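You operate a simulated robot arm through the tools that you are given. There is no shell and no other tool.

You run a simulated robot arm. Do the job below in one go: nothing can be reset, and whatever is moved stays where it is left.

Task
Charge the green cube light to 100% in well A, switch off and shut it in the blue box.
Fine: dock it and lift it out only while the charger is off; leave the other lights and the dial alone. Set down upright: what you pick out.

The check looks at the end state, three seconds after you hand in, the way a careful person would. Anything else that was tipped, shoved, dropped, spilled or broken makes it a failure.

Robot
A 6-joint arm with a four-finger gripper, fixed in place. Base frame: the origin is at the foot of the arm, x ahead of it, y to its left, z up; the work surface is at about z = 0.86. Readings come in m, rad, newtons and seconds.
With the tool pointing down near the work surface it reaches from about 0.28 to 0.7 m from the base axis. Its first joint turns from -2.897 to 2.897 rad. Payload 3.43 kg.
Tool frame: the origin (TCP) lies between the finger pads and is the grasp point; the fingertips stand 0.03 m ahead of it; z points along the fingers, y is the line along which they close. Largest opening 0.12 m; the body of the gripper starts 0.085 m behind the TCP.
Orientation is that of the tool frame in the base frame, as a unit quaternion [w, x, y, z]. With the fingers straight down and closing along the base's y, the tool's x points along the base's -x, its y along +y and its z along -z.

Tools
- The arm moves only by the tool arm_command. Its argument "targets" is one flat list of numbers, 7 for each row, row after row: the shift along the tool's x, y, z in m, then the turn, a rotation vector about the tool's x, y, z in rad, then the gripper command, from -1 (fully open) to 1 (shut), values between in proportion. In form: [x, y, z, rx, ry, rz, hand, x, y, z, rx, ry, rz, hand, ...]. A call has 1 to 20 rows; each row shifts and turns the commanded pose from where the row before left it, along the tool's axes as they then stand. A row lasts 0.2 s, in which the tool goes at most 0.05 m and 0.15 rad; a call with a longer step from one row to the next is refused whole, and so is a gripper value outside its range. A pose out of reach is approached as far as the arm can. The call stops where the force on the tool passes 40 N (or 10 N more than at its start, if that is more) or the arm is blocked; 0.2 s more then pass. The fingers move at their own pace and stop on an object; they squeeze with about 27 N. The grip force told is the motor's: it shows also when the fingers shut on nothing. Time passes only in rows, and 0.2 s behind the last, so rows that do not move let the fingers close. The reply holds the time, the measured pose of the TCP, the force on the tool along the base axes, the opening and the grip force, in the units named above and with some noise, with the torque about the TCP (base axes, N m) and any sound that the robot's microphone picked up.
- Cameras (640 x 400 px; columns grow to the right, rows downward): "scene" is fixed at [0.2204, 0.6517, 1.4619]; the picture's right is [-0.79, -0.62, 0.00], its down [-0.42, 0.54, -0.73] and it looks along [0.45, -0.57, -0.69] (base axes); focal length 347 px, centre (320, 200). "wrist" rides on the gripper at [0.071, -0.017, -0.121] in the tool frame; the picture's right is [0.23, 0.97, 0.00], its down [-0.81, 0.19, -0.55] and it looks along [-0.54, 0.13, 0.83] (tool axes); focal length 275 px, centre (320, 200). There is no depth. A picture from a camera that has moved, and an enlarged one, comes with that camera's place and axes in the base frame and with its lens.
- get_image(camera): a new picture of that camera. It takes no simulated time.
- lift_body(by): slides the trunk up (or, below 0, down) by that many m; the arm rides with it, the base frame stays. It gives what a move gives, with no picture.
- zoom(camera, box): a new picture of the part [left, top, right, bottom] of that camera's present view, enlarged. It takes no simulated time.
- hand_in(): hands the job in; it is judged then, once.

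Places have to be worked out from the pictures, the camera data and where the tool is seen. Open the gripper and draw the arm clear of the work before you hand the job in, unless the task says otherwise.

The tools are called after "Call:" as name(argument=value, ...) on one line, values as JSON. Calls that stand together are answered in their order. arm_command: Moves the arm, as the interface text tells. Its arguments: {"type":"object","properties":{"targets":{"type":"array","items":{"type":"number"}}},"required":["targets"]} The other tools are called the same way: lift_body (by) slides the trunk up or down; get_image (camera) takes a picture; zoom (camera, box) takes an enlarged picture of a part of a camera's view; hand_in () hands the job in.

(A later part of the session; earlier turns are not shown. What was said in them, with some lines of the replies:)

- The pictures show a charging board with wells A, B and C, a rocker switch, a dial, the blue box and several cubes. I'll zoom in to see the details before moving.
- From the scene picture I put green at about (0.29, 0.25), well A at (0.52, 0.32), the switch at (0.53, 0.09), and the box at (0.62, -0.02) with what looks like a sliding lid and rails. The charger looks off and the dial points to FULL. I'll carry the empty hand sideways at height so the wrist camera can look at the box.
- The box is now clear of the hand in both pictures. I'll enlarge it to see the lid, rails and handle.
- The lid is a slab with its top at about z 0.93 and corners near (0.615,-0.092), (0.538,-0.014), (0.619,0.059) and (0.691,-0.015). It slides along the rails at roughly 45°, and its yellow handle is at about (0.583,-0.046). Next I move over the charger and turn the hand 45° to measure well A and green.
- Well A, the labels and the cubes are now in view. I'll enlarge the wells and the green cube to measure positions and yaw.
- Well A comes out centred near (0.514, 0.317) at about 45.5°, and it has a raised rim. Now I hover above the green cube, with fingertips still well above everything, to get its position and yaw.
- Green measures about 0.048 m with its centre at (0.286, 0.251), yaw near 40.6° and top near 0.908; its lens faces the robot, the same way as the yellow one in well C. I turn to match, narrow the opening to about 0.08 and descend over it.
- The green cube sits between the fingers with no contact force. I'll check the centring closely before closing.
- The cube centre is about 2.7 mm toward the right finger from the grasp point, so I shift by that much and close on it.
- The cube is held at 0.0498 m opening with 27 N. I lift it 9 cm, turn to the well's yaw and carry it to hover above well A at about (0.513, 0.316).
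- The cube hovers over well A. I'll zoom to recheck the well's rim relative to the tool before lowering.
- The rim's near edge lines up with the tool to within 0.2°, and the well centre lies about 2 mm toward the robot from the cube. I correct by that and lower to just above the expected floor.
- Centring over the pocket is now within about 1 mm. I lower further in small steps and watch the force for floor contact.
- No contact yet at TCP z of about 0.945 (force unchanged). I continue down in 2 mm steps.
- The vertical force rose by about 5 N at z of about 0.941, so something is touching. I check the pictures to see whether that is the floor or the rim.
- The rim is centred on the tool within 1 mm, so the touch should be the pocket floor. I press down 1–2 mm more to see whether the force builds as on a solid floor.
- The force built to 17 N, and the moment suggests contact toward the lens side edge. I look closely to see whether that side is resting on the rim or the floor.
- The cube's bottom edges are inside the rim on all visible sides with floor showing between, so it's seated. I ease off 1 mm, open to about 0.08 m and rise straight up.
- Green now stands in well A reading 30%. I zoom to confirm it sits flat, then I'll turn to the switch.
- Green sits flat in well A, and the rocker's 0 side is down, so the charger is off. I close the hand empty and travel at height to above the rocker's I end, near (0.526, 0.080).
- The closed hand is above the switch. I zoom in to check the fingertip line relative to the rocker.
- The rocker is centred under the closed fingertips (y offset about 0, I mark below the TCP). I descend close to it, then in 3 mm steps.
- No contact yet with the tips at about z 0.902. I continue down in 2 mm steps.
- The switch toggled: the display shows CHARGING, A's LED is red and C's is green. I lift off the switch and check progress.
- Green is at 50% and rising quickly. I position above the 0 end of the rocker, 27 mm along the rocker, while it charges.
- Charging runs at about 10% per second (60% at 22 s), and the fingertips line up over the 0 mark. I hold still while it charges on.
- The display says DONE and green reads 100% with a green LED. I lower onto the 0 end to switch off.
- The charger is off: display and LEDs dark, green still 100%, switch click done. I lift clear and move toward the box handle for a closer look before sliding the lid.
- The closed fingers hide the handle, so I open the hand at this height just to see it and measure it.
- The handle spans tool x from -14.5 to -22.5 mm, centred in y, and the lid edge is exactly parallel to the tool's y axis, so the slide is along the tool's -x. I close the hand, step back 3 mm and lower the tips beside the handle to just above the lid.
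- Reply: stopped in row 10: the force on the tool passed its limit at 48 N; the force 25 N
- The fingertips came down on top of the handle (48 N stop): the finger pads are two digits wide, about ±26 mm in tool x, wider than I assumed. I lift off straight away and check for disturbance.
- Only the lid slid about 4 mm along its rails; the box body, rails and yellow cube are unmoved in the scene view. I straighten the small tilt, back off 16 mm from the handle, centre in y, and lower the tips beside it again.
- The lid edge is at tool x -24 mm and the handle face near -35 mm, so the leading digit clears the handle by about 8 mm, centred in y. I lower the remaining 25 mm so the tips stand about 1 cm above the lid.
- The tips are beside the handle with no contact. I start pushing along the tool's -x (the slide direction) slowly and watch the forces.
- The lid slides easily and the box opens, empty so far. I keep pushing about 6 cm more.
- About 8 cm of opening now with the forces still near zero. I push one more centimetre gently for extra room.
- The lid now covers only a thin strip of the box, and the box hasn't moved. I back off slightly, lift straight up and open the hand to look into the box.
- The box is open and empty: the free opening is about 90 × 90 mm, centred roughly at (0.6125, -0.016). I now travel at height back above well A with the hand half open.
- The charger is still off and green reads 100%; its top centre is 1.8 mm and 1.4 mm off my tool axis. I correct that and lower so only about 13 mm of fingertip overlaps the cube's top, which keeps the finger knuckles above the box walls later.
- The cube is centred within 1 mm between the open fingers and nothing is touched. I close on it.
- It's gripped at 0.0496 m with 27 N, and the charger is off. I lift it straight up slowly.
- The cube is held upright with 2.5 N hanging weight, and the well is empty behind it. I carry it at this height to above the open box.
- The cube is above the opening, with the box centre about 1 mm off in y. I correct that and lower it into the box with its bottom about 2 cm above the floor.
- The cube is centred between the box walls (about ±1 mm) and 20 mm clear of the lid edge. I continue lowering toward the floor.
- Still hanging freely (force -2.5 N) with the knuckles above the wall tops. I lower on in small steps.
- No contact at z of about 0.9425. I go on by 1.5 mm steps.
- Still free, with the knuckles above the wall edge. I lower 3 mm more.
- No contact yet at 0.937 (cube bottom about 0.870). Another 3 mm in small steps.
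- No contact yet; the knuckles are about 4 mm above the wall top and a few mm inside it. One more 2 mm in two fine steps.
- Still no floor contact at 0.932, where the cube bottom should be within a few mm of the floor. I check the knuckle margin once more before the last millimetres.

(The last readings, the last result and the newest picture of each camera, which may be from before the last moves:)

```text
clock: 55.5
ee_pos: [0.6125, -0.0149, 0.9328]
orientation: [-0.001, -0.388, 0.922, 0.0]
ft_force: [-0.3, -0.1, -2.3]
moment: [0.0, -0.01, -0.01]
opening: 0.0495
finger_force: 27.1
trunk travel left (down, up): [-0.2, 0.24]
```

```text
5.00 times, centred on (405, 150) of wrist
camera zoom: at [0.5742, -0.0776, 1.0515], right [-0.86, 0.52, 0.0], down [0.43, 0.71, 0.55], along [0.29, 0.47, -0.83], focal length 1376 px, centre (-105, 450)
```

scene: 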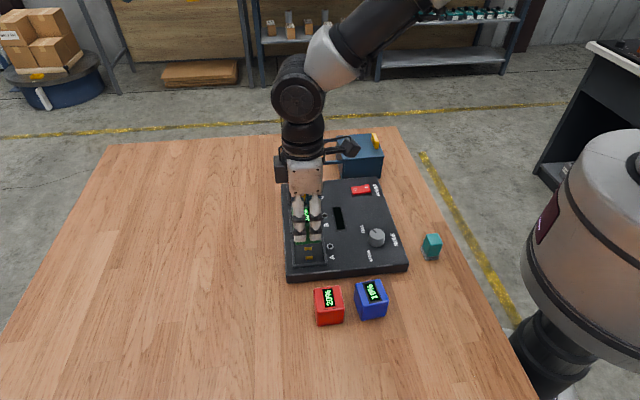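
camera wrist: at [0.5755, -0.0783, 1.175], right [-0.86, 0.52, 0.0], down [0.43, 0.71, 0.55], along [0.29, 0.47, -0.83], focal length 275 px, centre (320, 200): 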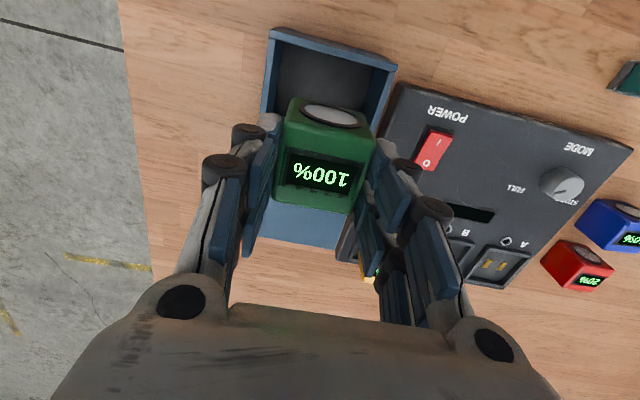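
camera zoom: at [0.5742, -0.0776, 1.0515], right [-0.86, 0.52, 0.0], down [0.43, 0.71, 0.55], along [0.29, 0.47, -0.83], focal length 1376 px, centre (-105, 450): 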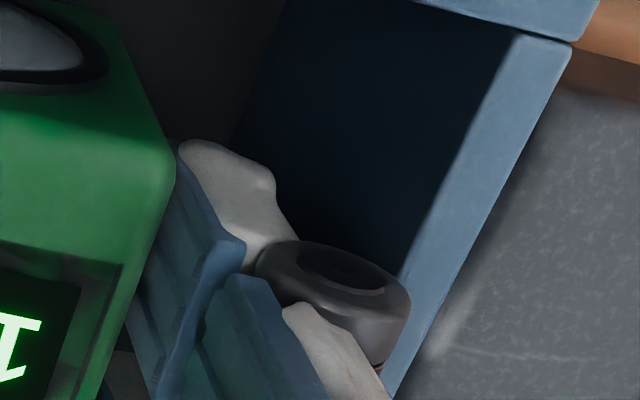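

The knuckles are about 1 mm above and 1.6 mm inside the wall tops, so this is as low as I want to go. I open only about 1.5 mm per side to let the cube settle between the pads, then rise 4 mm before opening further.

Call:
arm_command(targets=[0, 0, 0, 0, 0, 0, 0.14, 0, 0, 0, 0, 0, 0, 0.12, 0, 0, 0, 0, 0, 0, 0.12])

Call:
zoom(camera="wrist", box=[180, 40, 460, 230])

Call:
zoom(camera="scene", box=[335, 130, 395, 170])

```text
clock: 56.3
ee_pos: [0.611, -0.0147, 0.9315]
orientation: [0.0, -0.387, 0.922, 0.0]
ft_force: [-0.7, 0.0, -0.6]
moment: [0.0, 0.02, -0.04]
opening: 0.0529
finger_force: 0.0
trunk travel left (down, up): [-0.2, 0.24]
```

```text
2.11 times, centred on (320, 135) of wrist
camera zoom: at [0.5741, -0.0775, 1.0517], right [-0.86, 0.52, 0.0], down [0.43, 0.71, 0.55], along [0.29, 0.47, -0.83], focal length 580 px, centre (320, 337)
```

zoom: 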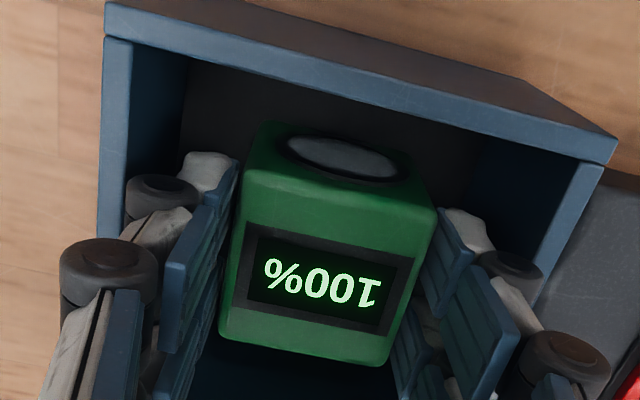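

```text
10.00 times, centred on (365, 150) of scene
camera zoom: at [0.2204, 0.6517, 1.4619], right [-0.79, -0.62, 0.0], down [-0.42, 0.54, -0.73], along [0.45, -0.57, -0.69], focal length 3467 px, centre (-130, 700)
```

zoom: 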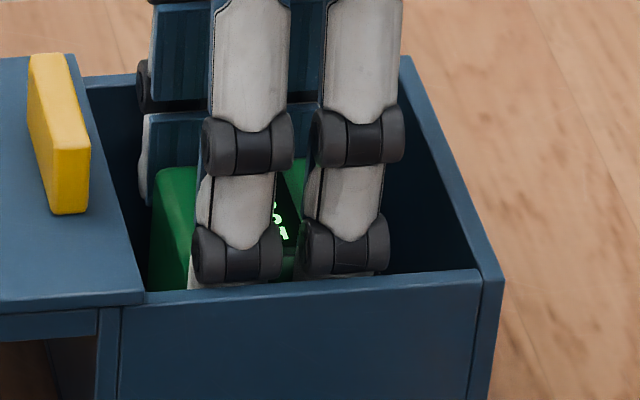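

The cube is released and stands on the box floor (weight off the tool, hardly any shift). I rise 5 mm, open a bit more and lift out straight up.

Call:
arm_command(targets=[0, 0, -0.005, 0, 0, 0, 0.12, 0, 0, 0, 0, 0, 0, 0.0, 0, 0, 0, 0, 0, 0, 0.0, 0, 0, -0.01, 0, 0, 0, 0.0, 0, 0, -0.02, 0, 0, 0, 0.0, 0, 0, -0.03, 0, 0, 0, 0.0, 0, 0, -0.03, 0, 0, 0, 0.0, 0, 0, 0, 0, 0, 0, 0])

Call:
get_image(camera="wrist")

Call:
zoom(camera="scene", box=[280, 80, 420, 190])

```text
clock: 58.1
ee_pos: [0.6127, -0.0168, 1.0265]
orientation: [0.0, -0.387, 0.922, 0.001]
ft_force: [-0.2, -0.4, -1.3]
moment: [0.01, -0.01, 0.0]
opening: 0.0598
finger_force: 0.0
trunk travel left (down, up): [-0.2, 0.24]
```

```text
taken
camera wrist: at [0.5742, -0.0785, 1.1472], right [-0.86, 0.52, 0.0], down [0.43, 0.71, 0.55], along [0.29, 0.47, -0.83], focal length 275 px, centre (320, 200)
```

wrist: 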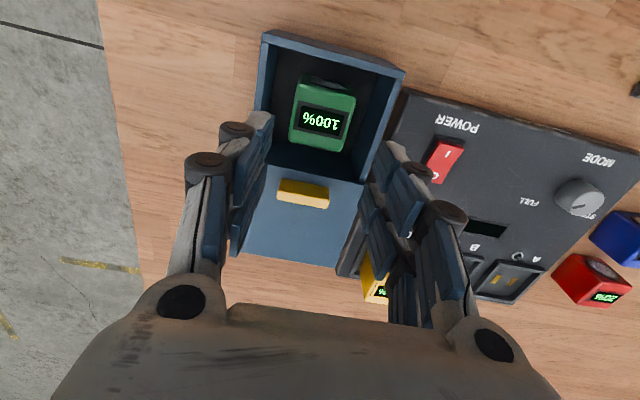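

```text
3.64 times, centred on (350, 135) of scene
camera zoom: at [0.2204, 0.6517, 1.4619], right [-0.79, -0.62, 0.0], down [-0.42, 0.54, -0.73], along [0.45, -0.57, -0.69], focal length 1261 px, centre (211, 436)
```

zoom: 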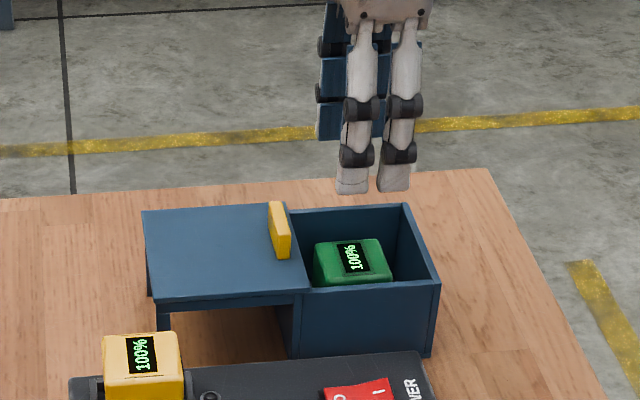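

Green stands upright in the box at 100%. To shut the lid I close the hand and move at height to the far side of the handle.

Call:
arm_command(targets=[-0.0325, -0.0007, 0, 0, 0, 0, 1, -0.0325, -0.0007, 0, 0, 0, 0, 1, -0.0325, -0.0006, 0, 0, 0, 0, 1, 0, 0, 0, 0, 0, 0, 1, 0, 0, 0, 0, 0, 0, 1, 0, 0, 0, 0, 0, 0, 1])

Call:
get_image(camera="wrist")

Call:
zoom(camera="scene", box=[280, 80, 420, 190])

```text
clock: 59.5
ee_pos: [0.6802, 0.0536, 1.0262]
orientation: [0.001, -0.386, 0.922, 0.0]
ft_force: [-0.5, 0.0, 0.3]
moment: [-0.01, 0.02, 0.0]
opening: 0.0
finger_force: 26.8
trunk travel left (down, up): [-0.2, 0.24]
```

```text
taken
camera wrist: at [0.6432, -0.0092, 1.1468], right [-0.86, 0.52, 0.0], down [0.43, 0.71, 0.55], along [0.29, 0.47, -0.83], focal length 275 px, centre (320, 200)
```

wrist: 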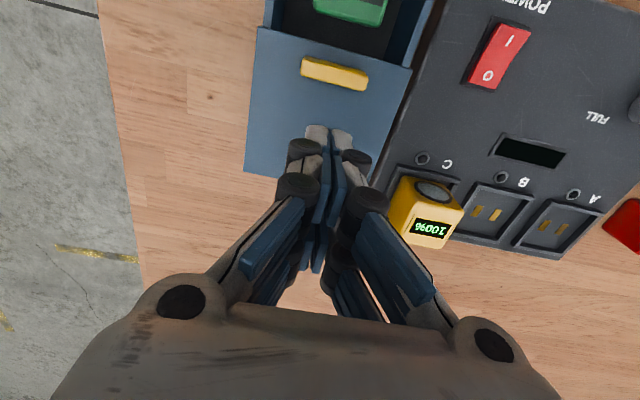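

```text
3.64 times, centred on (350, 135) of scene
camera zoom: at [0.2204, 0.6517, 1.4619], right [-0.79, -0.62, 0.0], down [-0.42, 0.54, -0.73], along [0.45, -0.57, -0.69], focal length 1261 px, centre (211, 436)
```

zoom: 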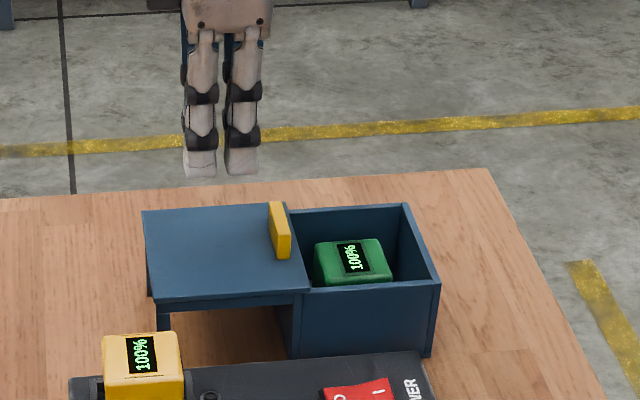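

The hand is beyond the handle at height. I zoom to verify the handle's position relative to the fingers before lowering.

Call:
zoom(camera="wrist", box=[230, 10, 430, 160])

```text
2.67 times, centred on (330, 85) of wrist
camera zoom: at [0.6432, -0.0092, 1.1468], right [-0.86, 0.52, 0.0], down [0.43, 0.71, 0.55], along [0.29, 0.47, -0.83], focal length 734 px, centre (293, 507)
```

zoom: 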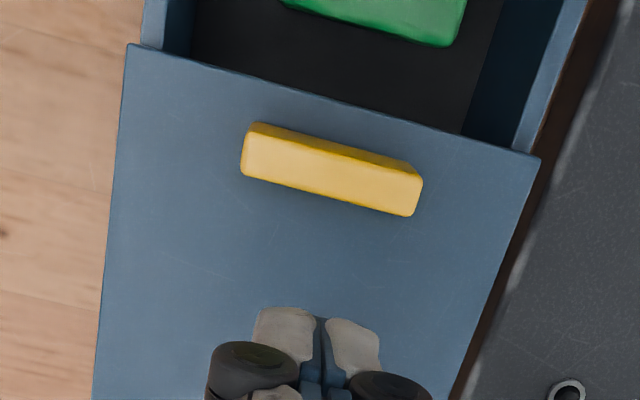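

The handle's far face is 37 mm ahead of the TCP, about 10 mm clear of the digits, and centred in y. I lower the tips to about 1 cm above the lid.

Call:
arm_command(targets=[0, 0, 0.02, 0, 0, 0, 1, 0, 0, 0.02, 0, 0, 0, 1, 0, 0, 0.016, 0, 0, 0, 1, 0, 0, 0, 0, 0, 0, 1])

Call:
zoom(camera="scene", box=[280, 80, 420, 190])

```text
clock: 60.5
ee_pos: [0.6826, 0.0528, 0.9693]
orientation: [0.0, -0.386, 0.922, 0.0]
ft_force: [0.2, -0.5, -0.3]
moment: [-0.04, -0.01, 0.01]
opening: 0.0002
finger_force: 27.1
trunk travel left (down, up): [-0.2, 0.24]
```

```text
3.64 times, centred on (350, 135) of scene
camera zoom: at [0.2204, 0.6517, 1.4619], right [-0.79, -0.62, 0.0], down [-0.42, 0.54, -0.73], along [0.45, -0.57, -0.69], focal length 1261 px, centre (211, 436)
```

zoom: 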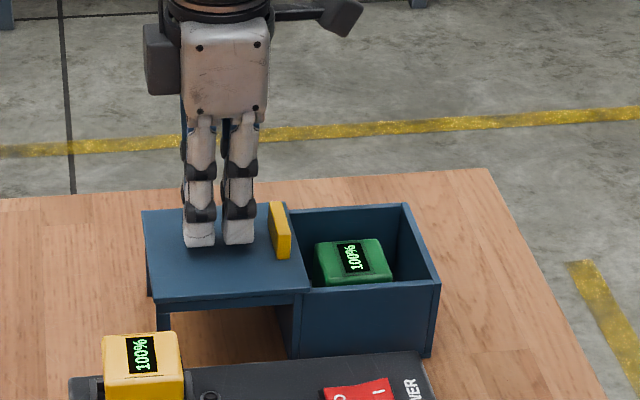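

The tips are over the lid behind the handle, no contact. I push back along the tool's +x slowly to slide the lid shut, most of the way first.

Call:
arm_command(targets=[0.005, 0, 0, 0, 0, 0, 1, 0.005, 0, 0, 0, 0, 0, 1, 0.005, 0, 0, 0, 0, 0, 1, 0.006, 0, 0, 0, 0, 0, 1, 0.006, 0, 0, 0, 0, 0, 1, 0.006, 0, 0, 0, 0, 0, 1, 0.006, 0, 0, 0, 0, 0, 1, 0.006, 0, 0, 0, 0, 0, 1, 0.006, 0, 0, 0, 0, 0, 1, 0.006, 0, 0, 0, 0, 0, 1, 0.006, 0, 0, 0, 0, 0, 1, 0.006, 0, 0, 0, 0, 0, 1, 0.006, 0, 0, 0, 0, 0, 1])

Call:
zoom(camera="scene", box=[280, 80, 420, 190])

```text
clock: 63.3
ee_pos: [0.6289, -0.0017, 0.9698]
orientation: [0.0, -0.386, 0.922, 0.0]
ft_force: [0.6, 0.4, 0.1]
moment: [0.01, -0.01, 0.01]
opening: 0.0002
finger_force: 27.1
trunk travel left (down, up): [-0.2, 0.24]
```

```text
3.64 times, centred on (350, 135) of scene
camera zoom: at [0.2204, 0.6517, 1.4619], right [-0.79, -0.62, 0.0], down [-0.42, 0.54, -0.73], along [0.45, -0.57, -0.69], focal length 1261 px, centre (211, 436)
```

zoom: 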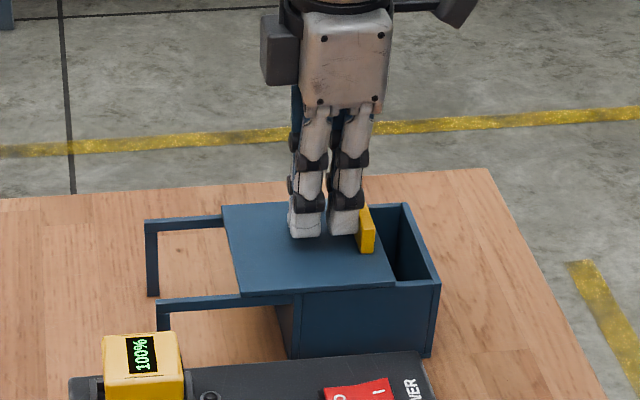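

The lid follows smoothly and passes over the cube without contact. I push 2 cm more, then look before the final few millimetres.

Call:
arm_command(targets=[0.005, 0, 0, 0, 0, 0, 1, 0.005, 0, 0, 0, 0, 0, 1, 0.005, 0, 0, 0, 0, 0, 1, 0.005, 0, 0, 0, 0, 0, 1, 0, 0, 0, 0, 0, 0, 1])

Call:
zoom(camera="scene", box=[310, 110, 410, 190])

Call:
zoom(camera="wrist", box=[200, 80, 440, 230])

```text
clock: 64.5
ee_pos: [0.6155, -0.014, 0.9707]
orientation: [0.0, -0.387, 0.922, 0.0]
ft_force: [0.4, 0.4, -0.2]
moment: [0.0, -0.02, -0.02]
opening: 0.0
finger_force: 27.2
trunk travel left (down, up): [-0.2, 0.24]
```

```text
5.00 times, centred on (360, 150) of scene
camera zoom: at [0.2204, 0.6517, 1.4619], right [-0.79, -0.62, 0.0], down [-0.42, 0.54, -0.73], along [0.45, -0.57, -0.69], focal length 1734 px, centre (120, 450)
```

zoom: 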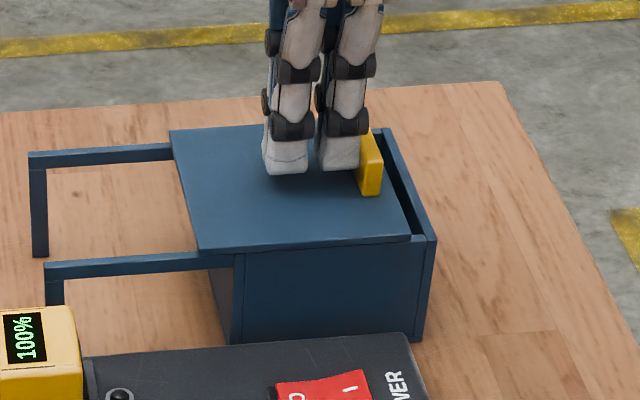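

```text
2.67 times, centred on (320, 155) of wrist
camera zoom: at [0.5777, -0.0773, 1.091], right [-0.86, 0.52, 0.0], down [0.43, 0.71, 0.55], along [0.29, 0.47, -0.83], focal length 734 px, centre (320, 320)
```

zoom: 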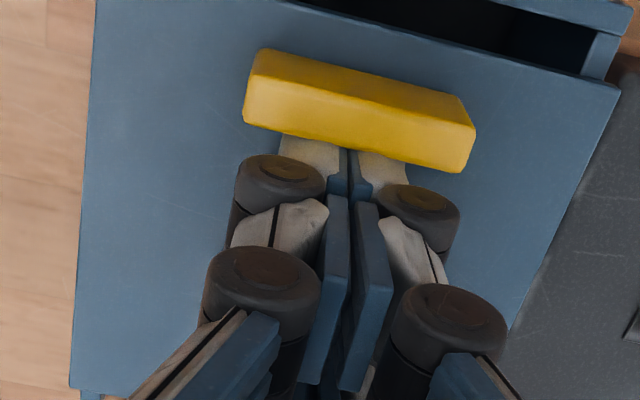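

About 17 mm remain to the lid's original position. I push 12 mm more in small steps.

Call:
arm_command(targets=[0.004, 0, 0, 0, 0, 0, 1, 0.004, 0, 0, 0, 0, 0, 1, 0.004, 0, 0, 0, 0, 0, 1, 0, 0, 0, 0, 0, 0, 1])

Call:
zoom(camera="scene", box=[290, 120, 400, 190])

```text
clock: 65.5
ee_pos: [0.6067, -0.0237, 0.9704]
orientation: [-0.001, -0.387, 0.922, 0.0]
ft_force: [0.4, 0.5, 0.8]
moment: [0.02, 0.0, -0.01]
opening: 0.0
finger_force: 26.9
trunk travel left (down, up): [-0.2, 0.24]
```

```text
5.71 times, centred on (345, 155) of scene
camera zoom: at [0.2204, 0.6517, 1.4619], right [-0.79, -0.62, 0.0], down [-0.42, 0.54, -0.73], along [0.45, -0.57, -0.69], focal length 1981 px, centre (177, 457)
```

zoom: 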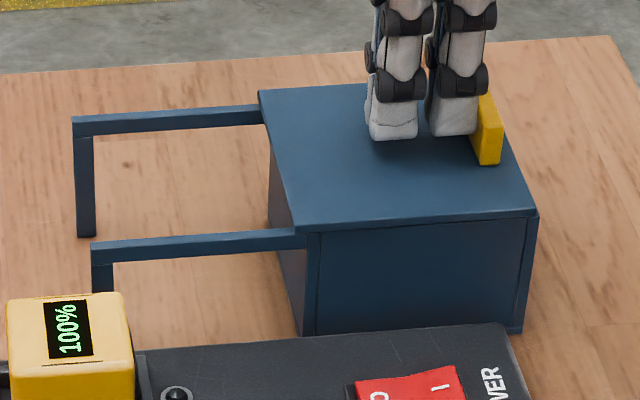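

The lid is about 10 zoomed pixels (4–5 mm) short of where it started. I push 2 mm at a time, watching for the end stop.

Call:
arm_command(targets=[0.002, 0, 0, 0, 0, 0, 1, 0.002, 0, 0, 0, 0, 0, 1, 0, 0, 0, 0, 0, 0, 1])

Call:
zoom(camera="scene", box=[290, 120, 400, 190])

```text
clock: 66.3
ee_pos: [0.6044, -0.026, 0.9698]
orientation: [0.0, -0.386, 0.922, 0.0]
ft_force: [0.7, 0.6, 0.0]
moment: [-0.01, 0.0, 0.02]
opening: 0.0001
finger_force: 27.2
trunk travel left (down, up): [-0.2, 0.24]
```

```text
5.71 times, centred on (345, 155) of scene
camera zoom: at [0.2204, 0.6517, 1.4619], right [-0.79, -0.62, 0.0], down [-0.42, 0.54, -0.73], along [0.45, -0.57, -0.69], focal length 1981 px, centre (177, 457)
```

zoom: 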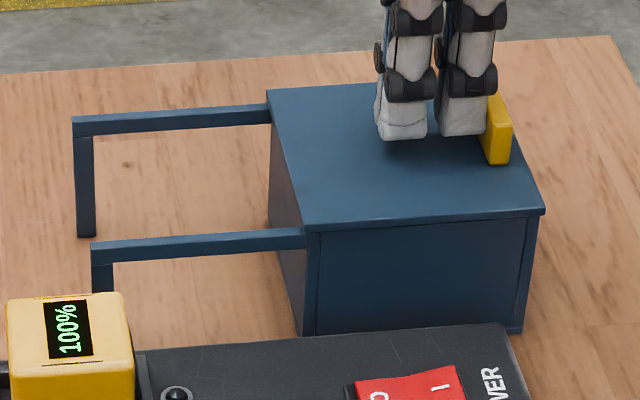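

Now only about 1 mm from the original position. One more 1 mm step, watching for the stop.

Call:
arm_command(targets=[0.001, 0, 0, 0, 0, 0, 1, 0, 0, 0, 0, 0, 0, 1])

Call:
zoom(camera="scene", box=[290, 120, 400, 190])

```text
clock: 66.9
ee_pos: [0.6031, -0.027, 0.9713]
orientation: [0.001, -0.387, 0.922, 0.0]
ft_force: [0.4, 0.5, 0.1]
moment: [0.04, -0.04, 0.0]
opening: 0.0
finger_force: 26.4
trunk travel left (down, up): [-0.2, 0.24]
```

```text
5.71 times, centred on (345, 155) of scene
camera zoom: at [0.2204, 0.6517, 1.4619], right [-0.79, -0.62, 0.0], down [-0.42, 0.54, -0.73], along [0.45, -0.57, -0.69], focal length 1981 px, centre (177, 457)
```

zoom: 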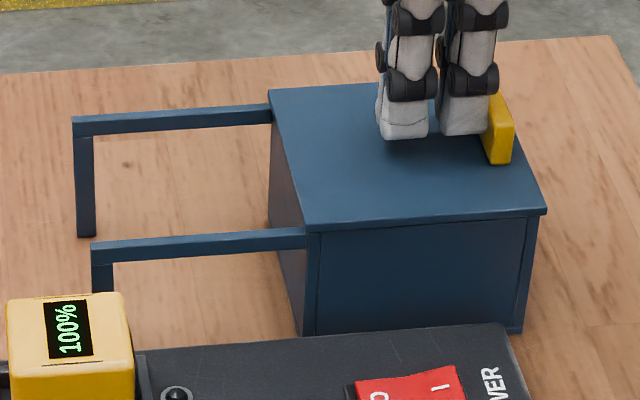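

The lid corner matches its original pixel position. I press 1 mm further just to confirm it's against its stop.

Call:
arm_command(targets=[0.001, 0, 0, 0, 0, 0, 1, 0, 0, 0, 0, 0, 0, 1])

Call:
zoom(camera="scene", box=[290, 120, 400, 190])

```text
clock: 67.5
ee_pos: [0.6028, -0.028, 0.9708]
orientation: [0.0, -0.386, 0.922, -0.001]
ft_force: [1.0, 6.5, -0.7]
moment: [0.14, -0.05, -0.11]
opening: 0.006
finger_force: 33.5
trunk travel left (down, up): [-0.2, 0.24]
```

```text
5.71 times, centred on (345, 155) of scene
camera zoom: at [0.2204, 0.6517, 1.4619], right [-0.79, -0.62, 0.0], down [-0.42, 0.54, -0.73], along [0.45, -0.57, -0.69], focal length 1981 px, centre (177, 457)
```

zoom: 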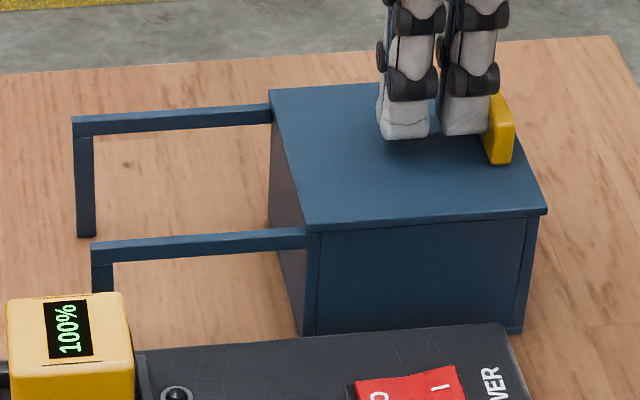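

Resistance rose to 6.5 N: the lid is against its stop and back at its original place. I back away from the handle, lift clear and open the hand.

Call:
arm_command(targets=[-0.004, 0, 0, 0, 0, 0, 1, -0.006, 0, 0, 0, 0, 0, 1, 0, 0, -0.02, 0, 0, 0, 1, 0, 0, -0.04, 0, 0, 0, 1, 0, 0, -0.045, 0, 0, 0, 1, 0, 0, -0.045, 0, 0, 0, 1, 0.035, 0, -0.02, 0, 0, 0, -1, 0.045, 0, 0, 0, 0, 0, -1, 0.045, 0, 0, 0, 0, 0, -1, 0.045, 0, 0, 0, 0, 0, -1, 0, 0, 0, 0, 0, 0, -1, 0, 0, 0, 0, 0, 0, -1, 0, 0, 0, 0, 0, 0, -1])

Call:
get_image(camera="scene")

Call:
get_image(camera="wrist")

Call:
zoom(camera="scene", box=[270, 120, 460, 340])

```text
clock: 70.3
ee_pos: [0.4903, -0.1426, 1.1439]
orientation: [0.0, -0.387, 0.922, 0.0]
ft_force: [-0.1, -0.2, -0.4]
moment: [0.0, -0.03, 0.01]
opening: 0.1178
finger_force: 0.1
trunk travel left (down, up): [-0.2, 0.24]
```

```text
taken
```

scene: 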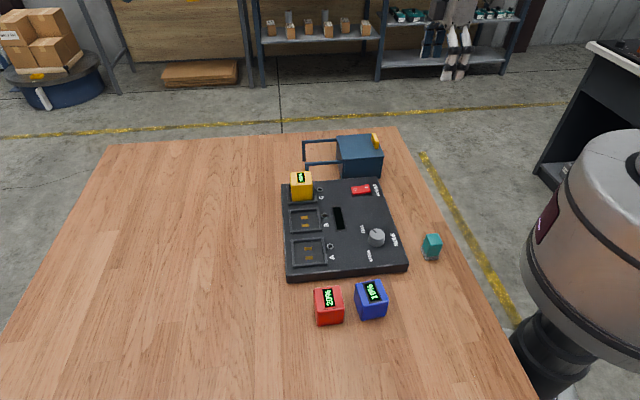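

```text
taken
camera wrist: at [0.453, -0.2048, 1.2636], right [-0.86, 0.52, 0.0], down [0.43, 0.71, 0.55], along [0.29, 0.47, -0.83], focal length 275 px, centre (320, 200)
```

wrist: 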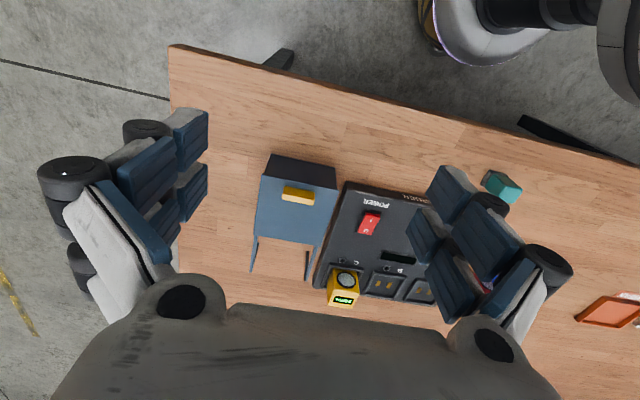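

```text
1.82 times, centred on (365, 230) of scene
camera zoom: at [0.2204, 0.6517, 1.4619], right [-0.79, -0.62, 0.0], down [-0.42, 0.54, -0.73], along [0.45, -0.57, -0.69], focal length 630 px, centre (238, 146)
```

zoom: 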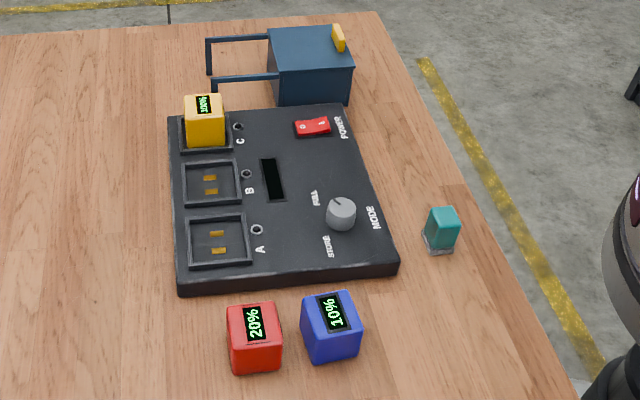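

Everything else looks as it did at the start, and the lid is shut. I do a last close check of the switch and the lid seam.

Call:
zoom(camera="scene", box=[330, 125, 400, 205])

Call:
zoom(camera="wrist", box=[230, 140, 400, 310])

```text
5.00 times, centred on (365, 165) of scene
camera zoom: at [0.2204, 0.6517, 1.4619], right [-0.79, -0.62, 0.0], down [-0.42, 0.54, -0.73], along [0.45, -0.57, -0.69], focal length 1734 px, centre (95, 375)
```

zoom: 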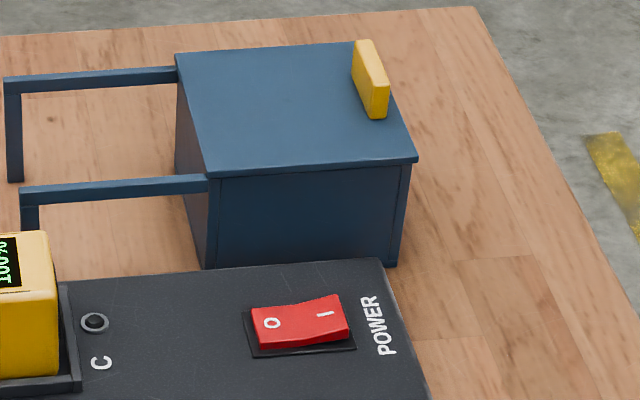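

```text
2.35 times, centred on (315, 225) of wrist
camera zoom: at [0.453, -0.2048, 1.2636], right [-0.86, 0.52, 0.0], down [0.43, 0.71, 0.55], along [0.29, 0.47, -0.83], focal length 648 px, centre (332, 141)
```

zoom: 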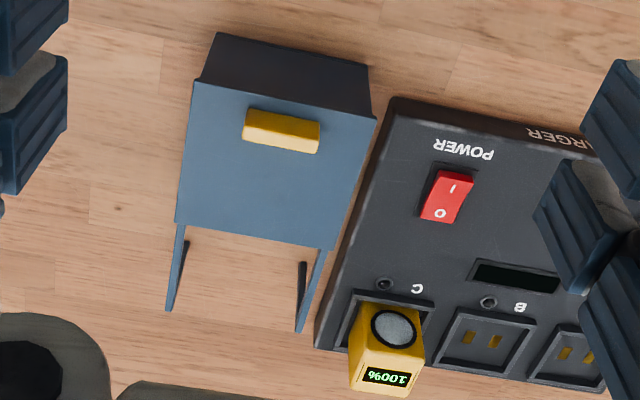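

The switch is at 0 with the display dark, the lid is fully shut over the green light, the other lights and the dial are unmoved, and the open hand is clear of the work. I hand the job in.

Call:
hand_in()

```text
The job is handed in.
```

The green cube light is charged to 100% and shut upright in the blue box. I docked it in well A and lifted it out with the charger off. I switched off once the display read DONE. The job is handed in, but I haven't seen the check's result.

- **Other objects:** In the last pictures the red, blue and yellow lights, the dial and the teal block are where they started, and the switch is at 0 with the display dark.
- **Lid:** It is back against its stop in its original position.
- **Mishap:** While first lowering the hand beside the lid handle, the fingertips came down on top of it and the arm stopped at 48 N. The lid slid about 4 mm along its rails; the box itself did not move.
- **Setting down in the box:** I released the cube a few millimetres at most above the box floor, because the finger knuckles could not go below the wall tops. It stayed upright.
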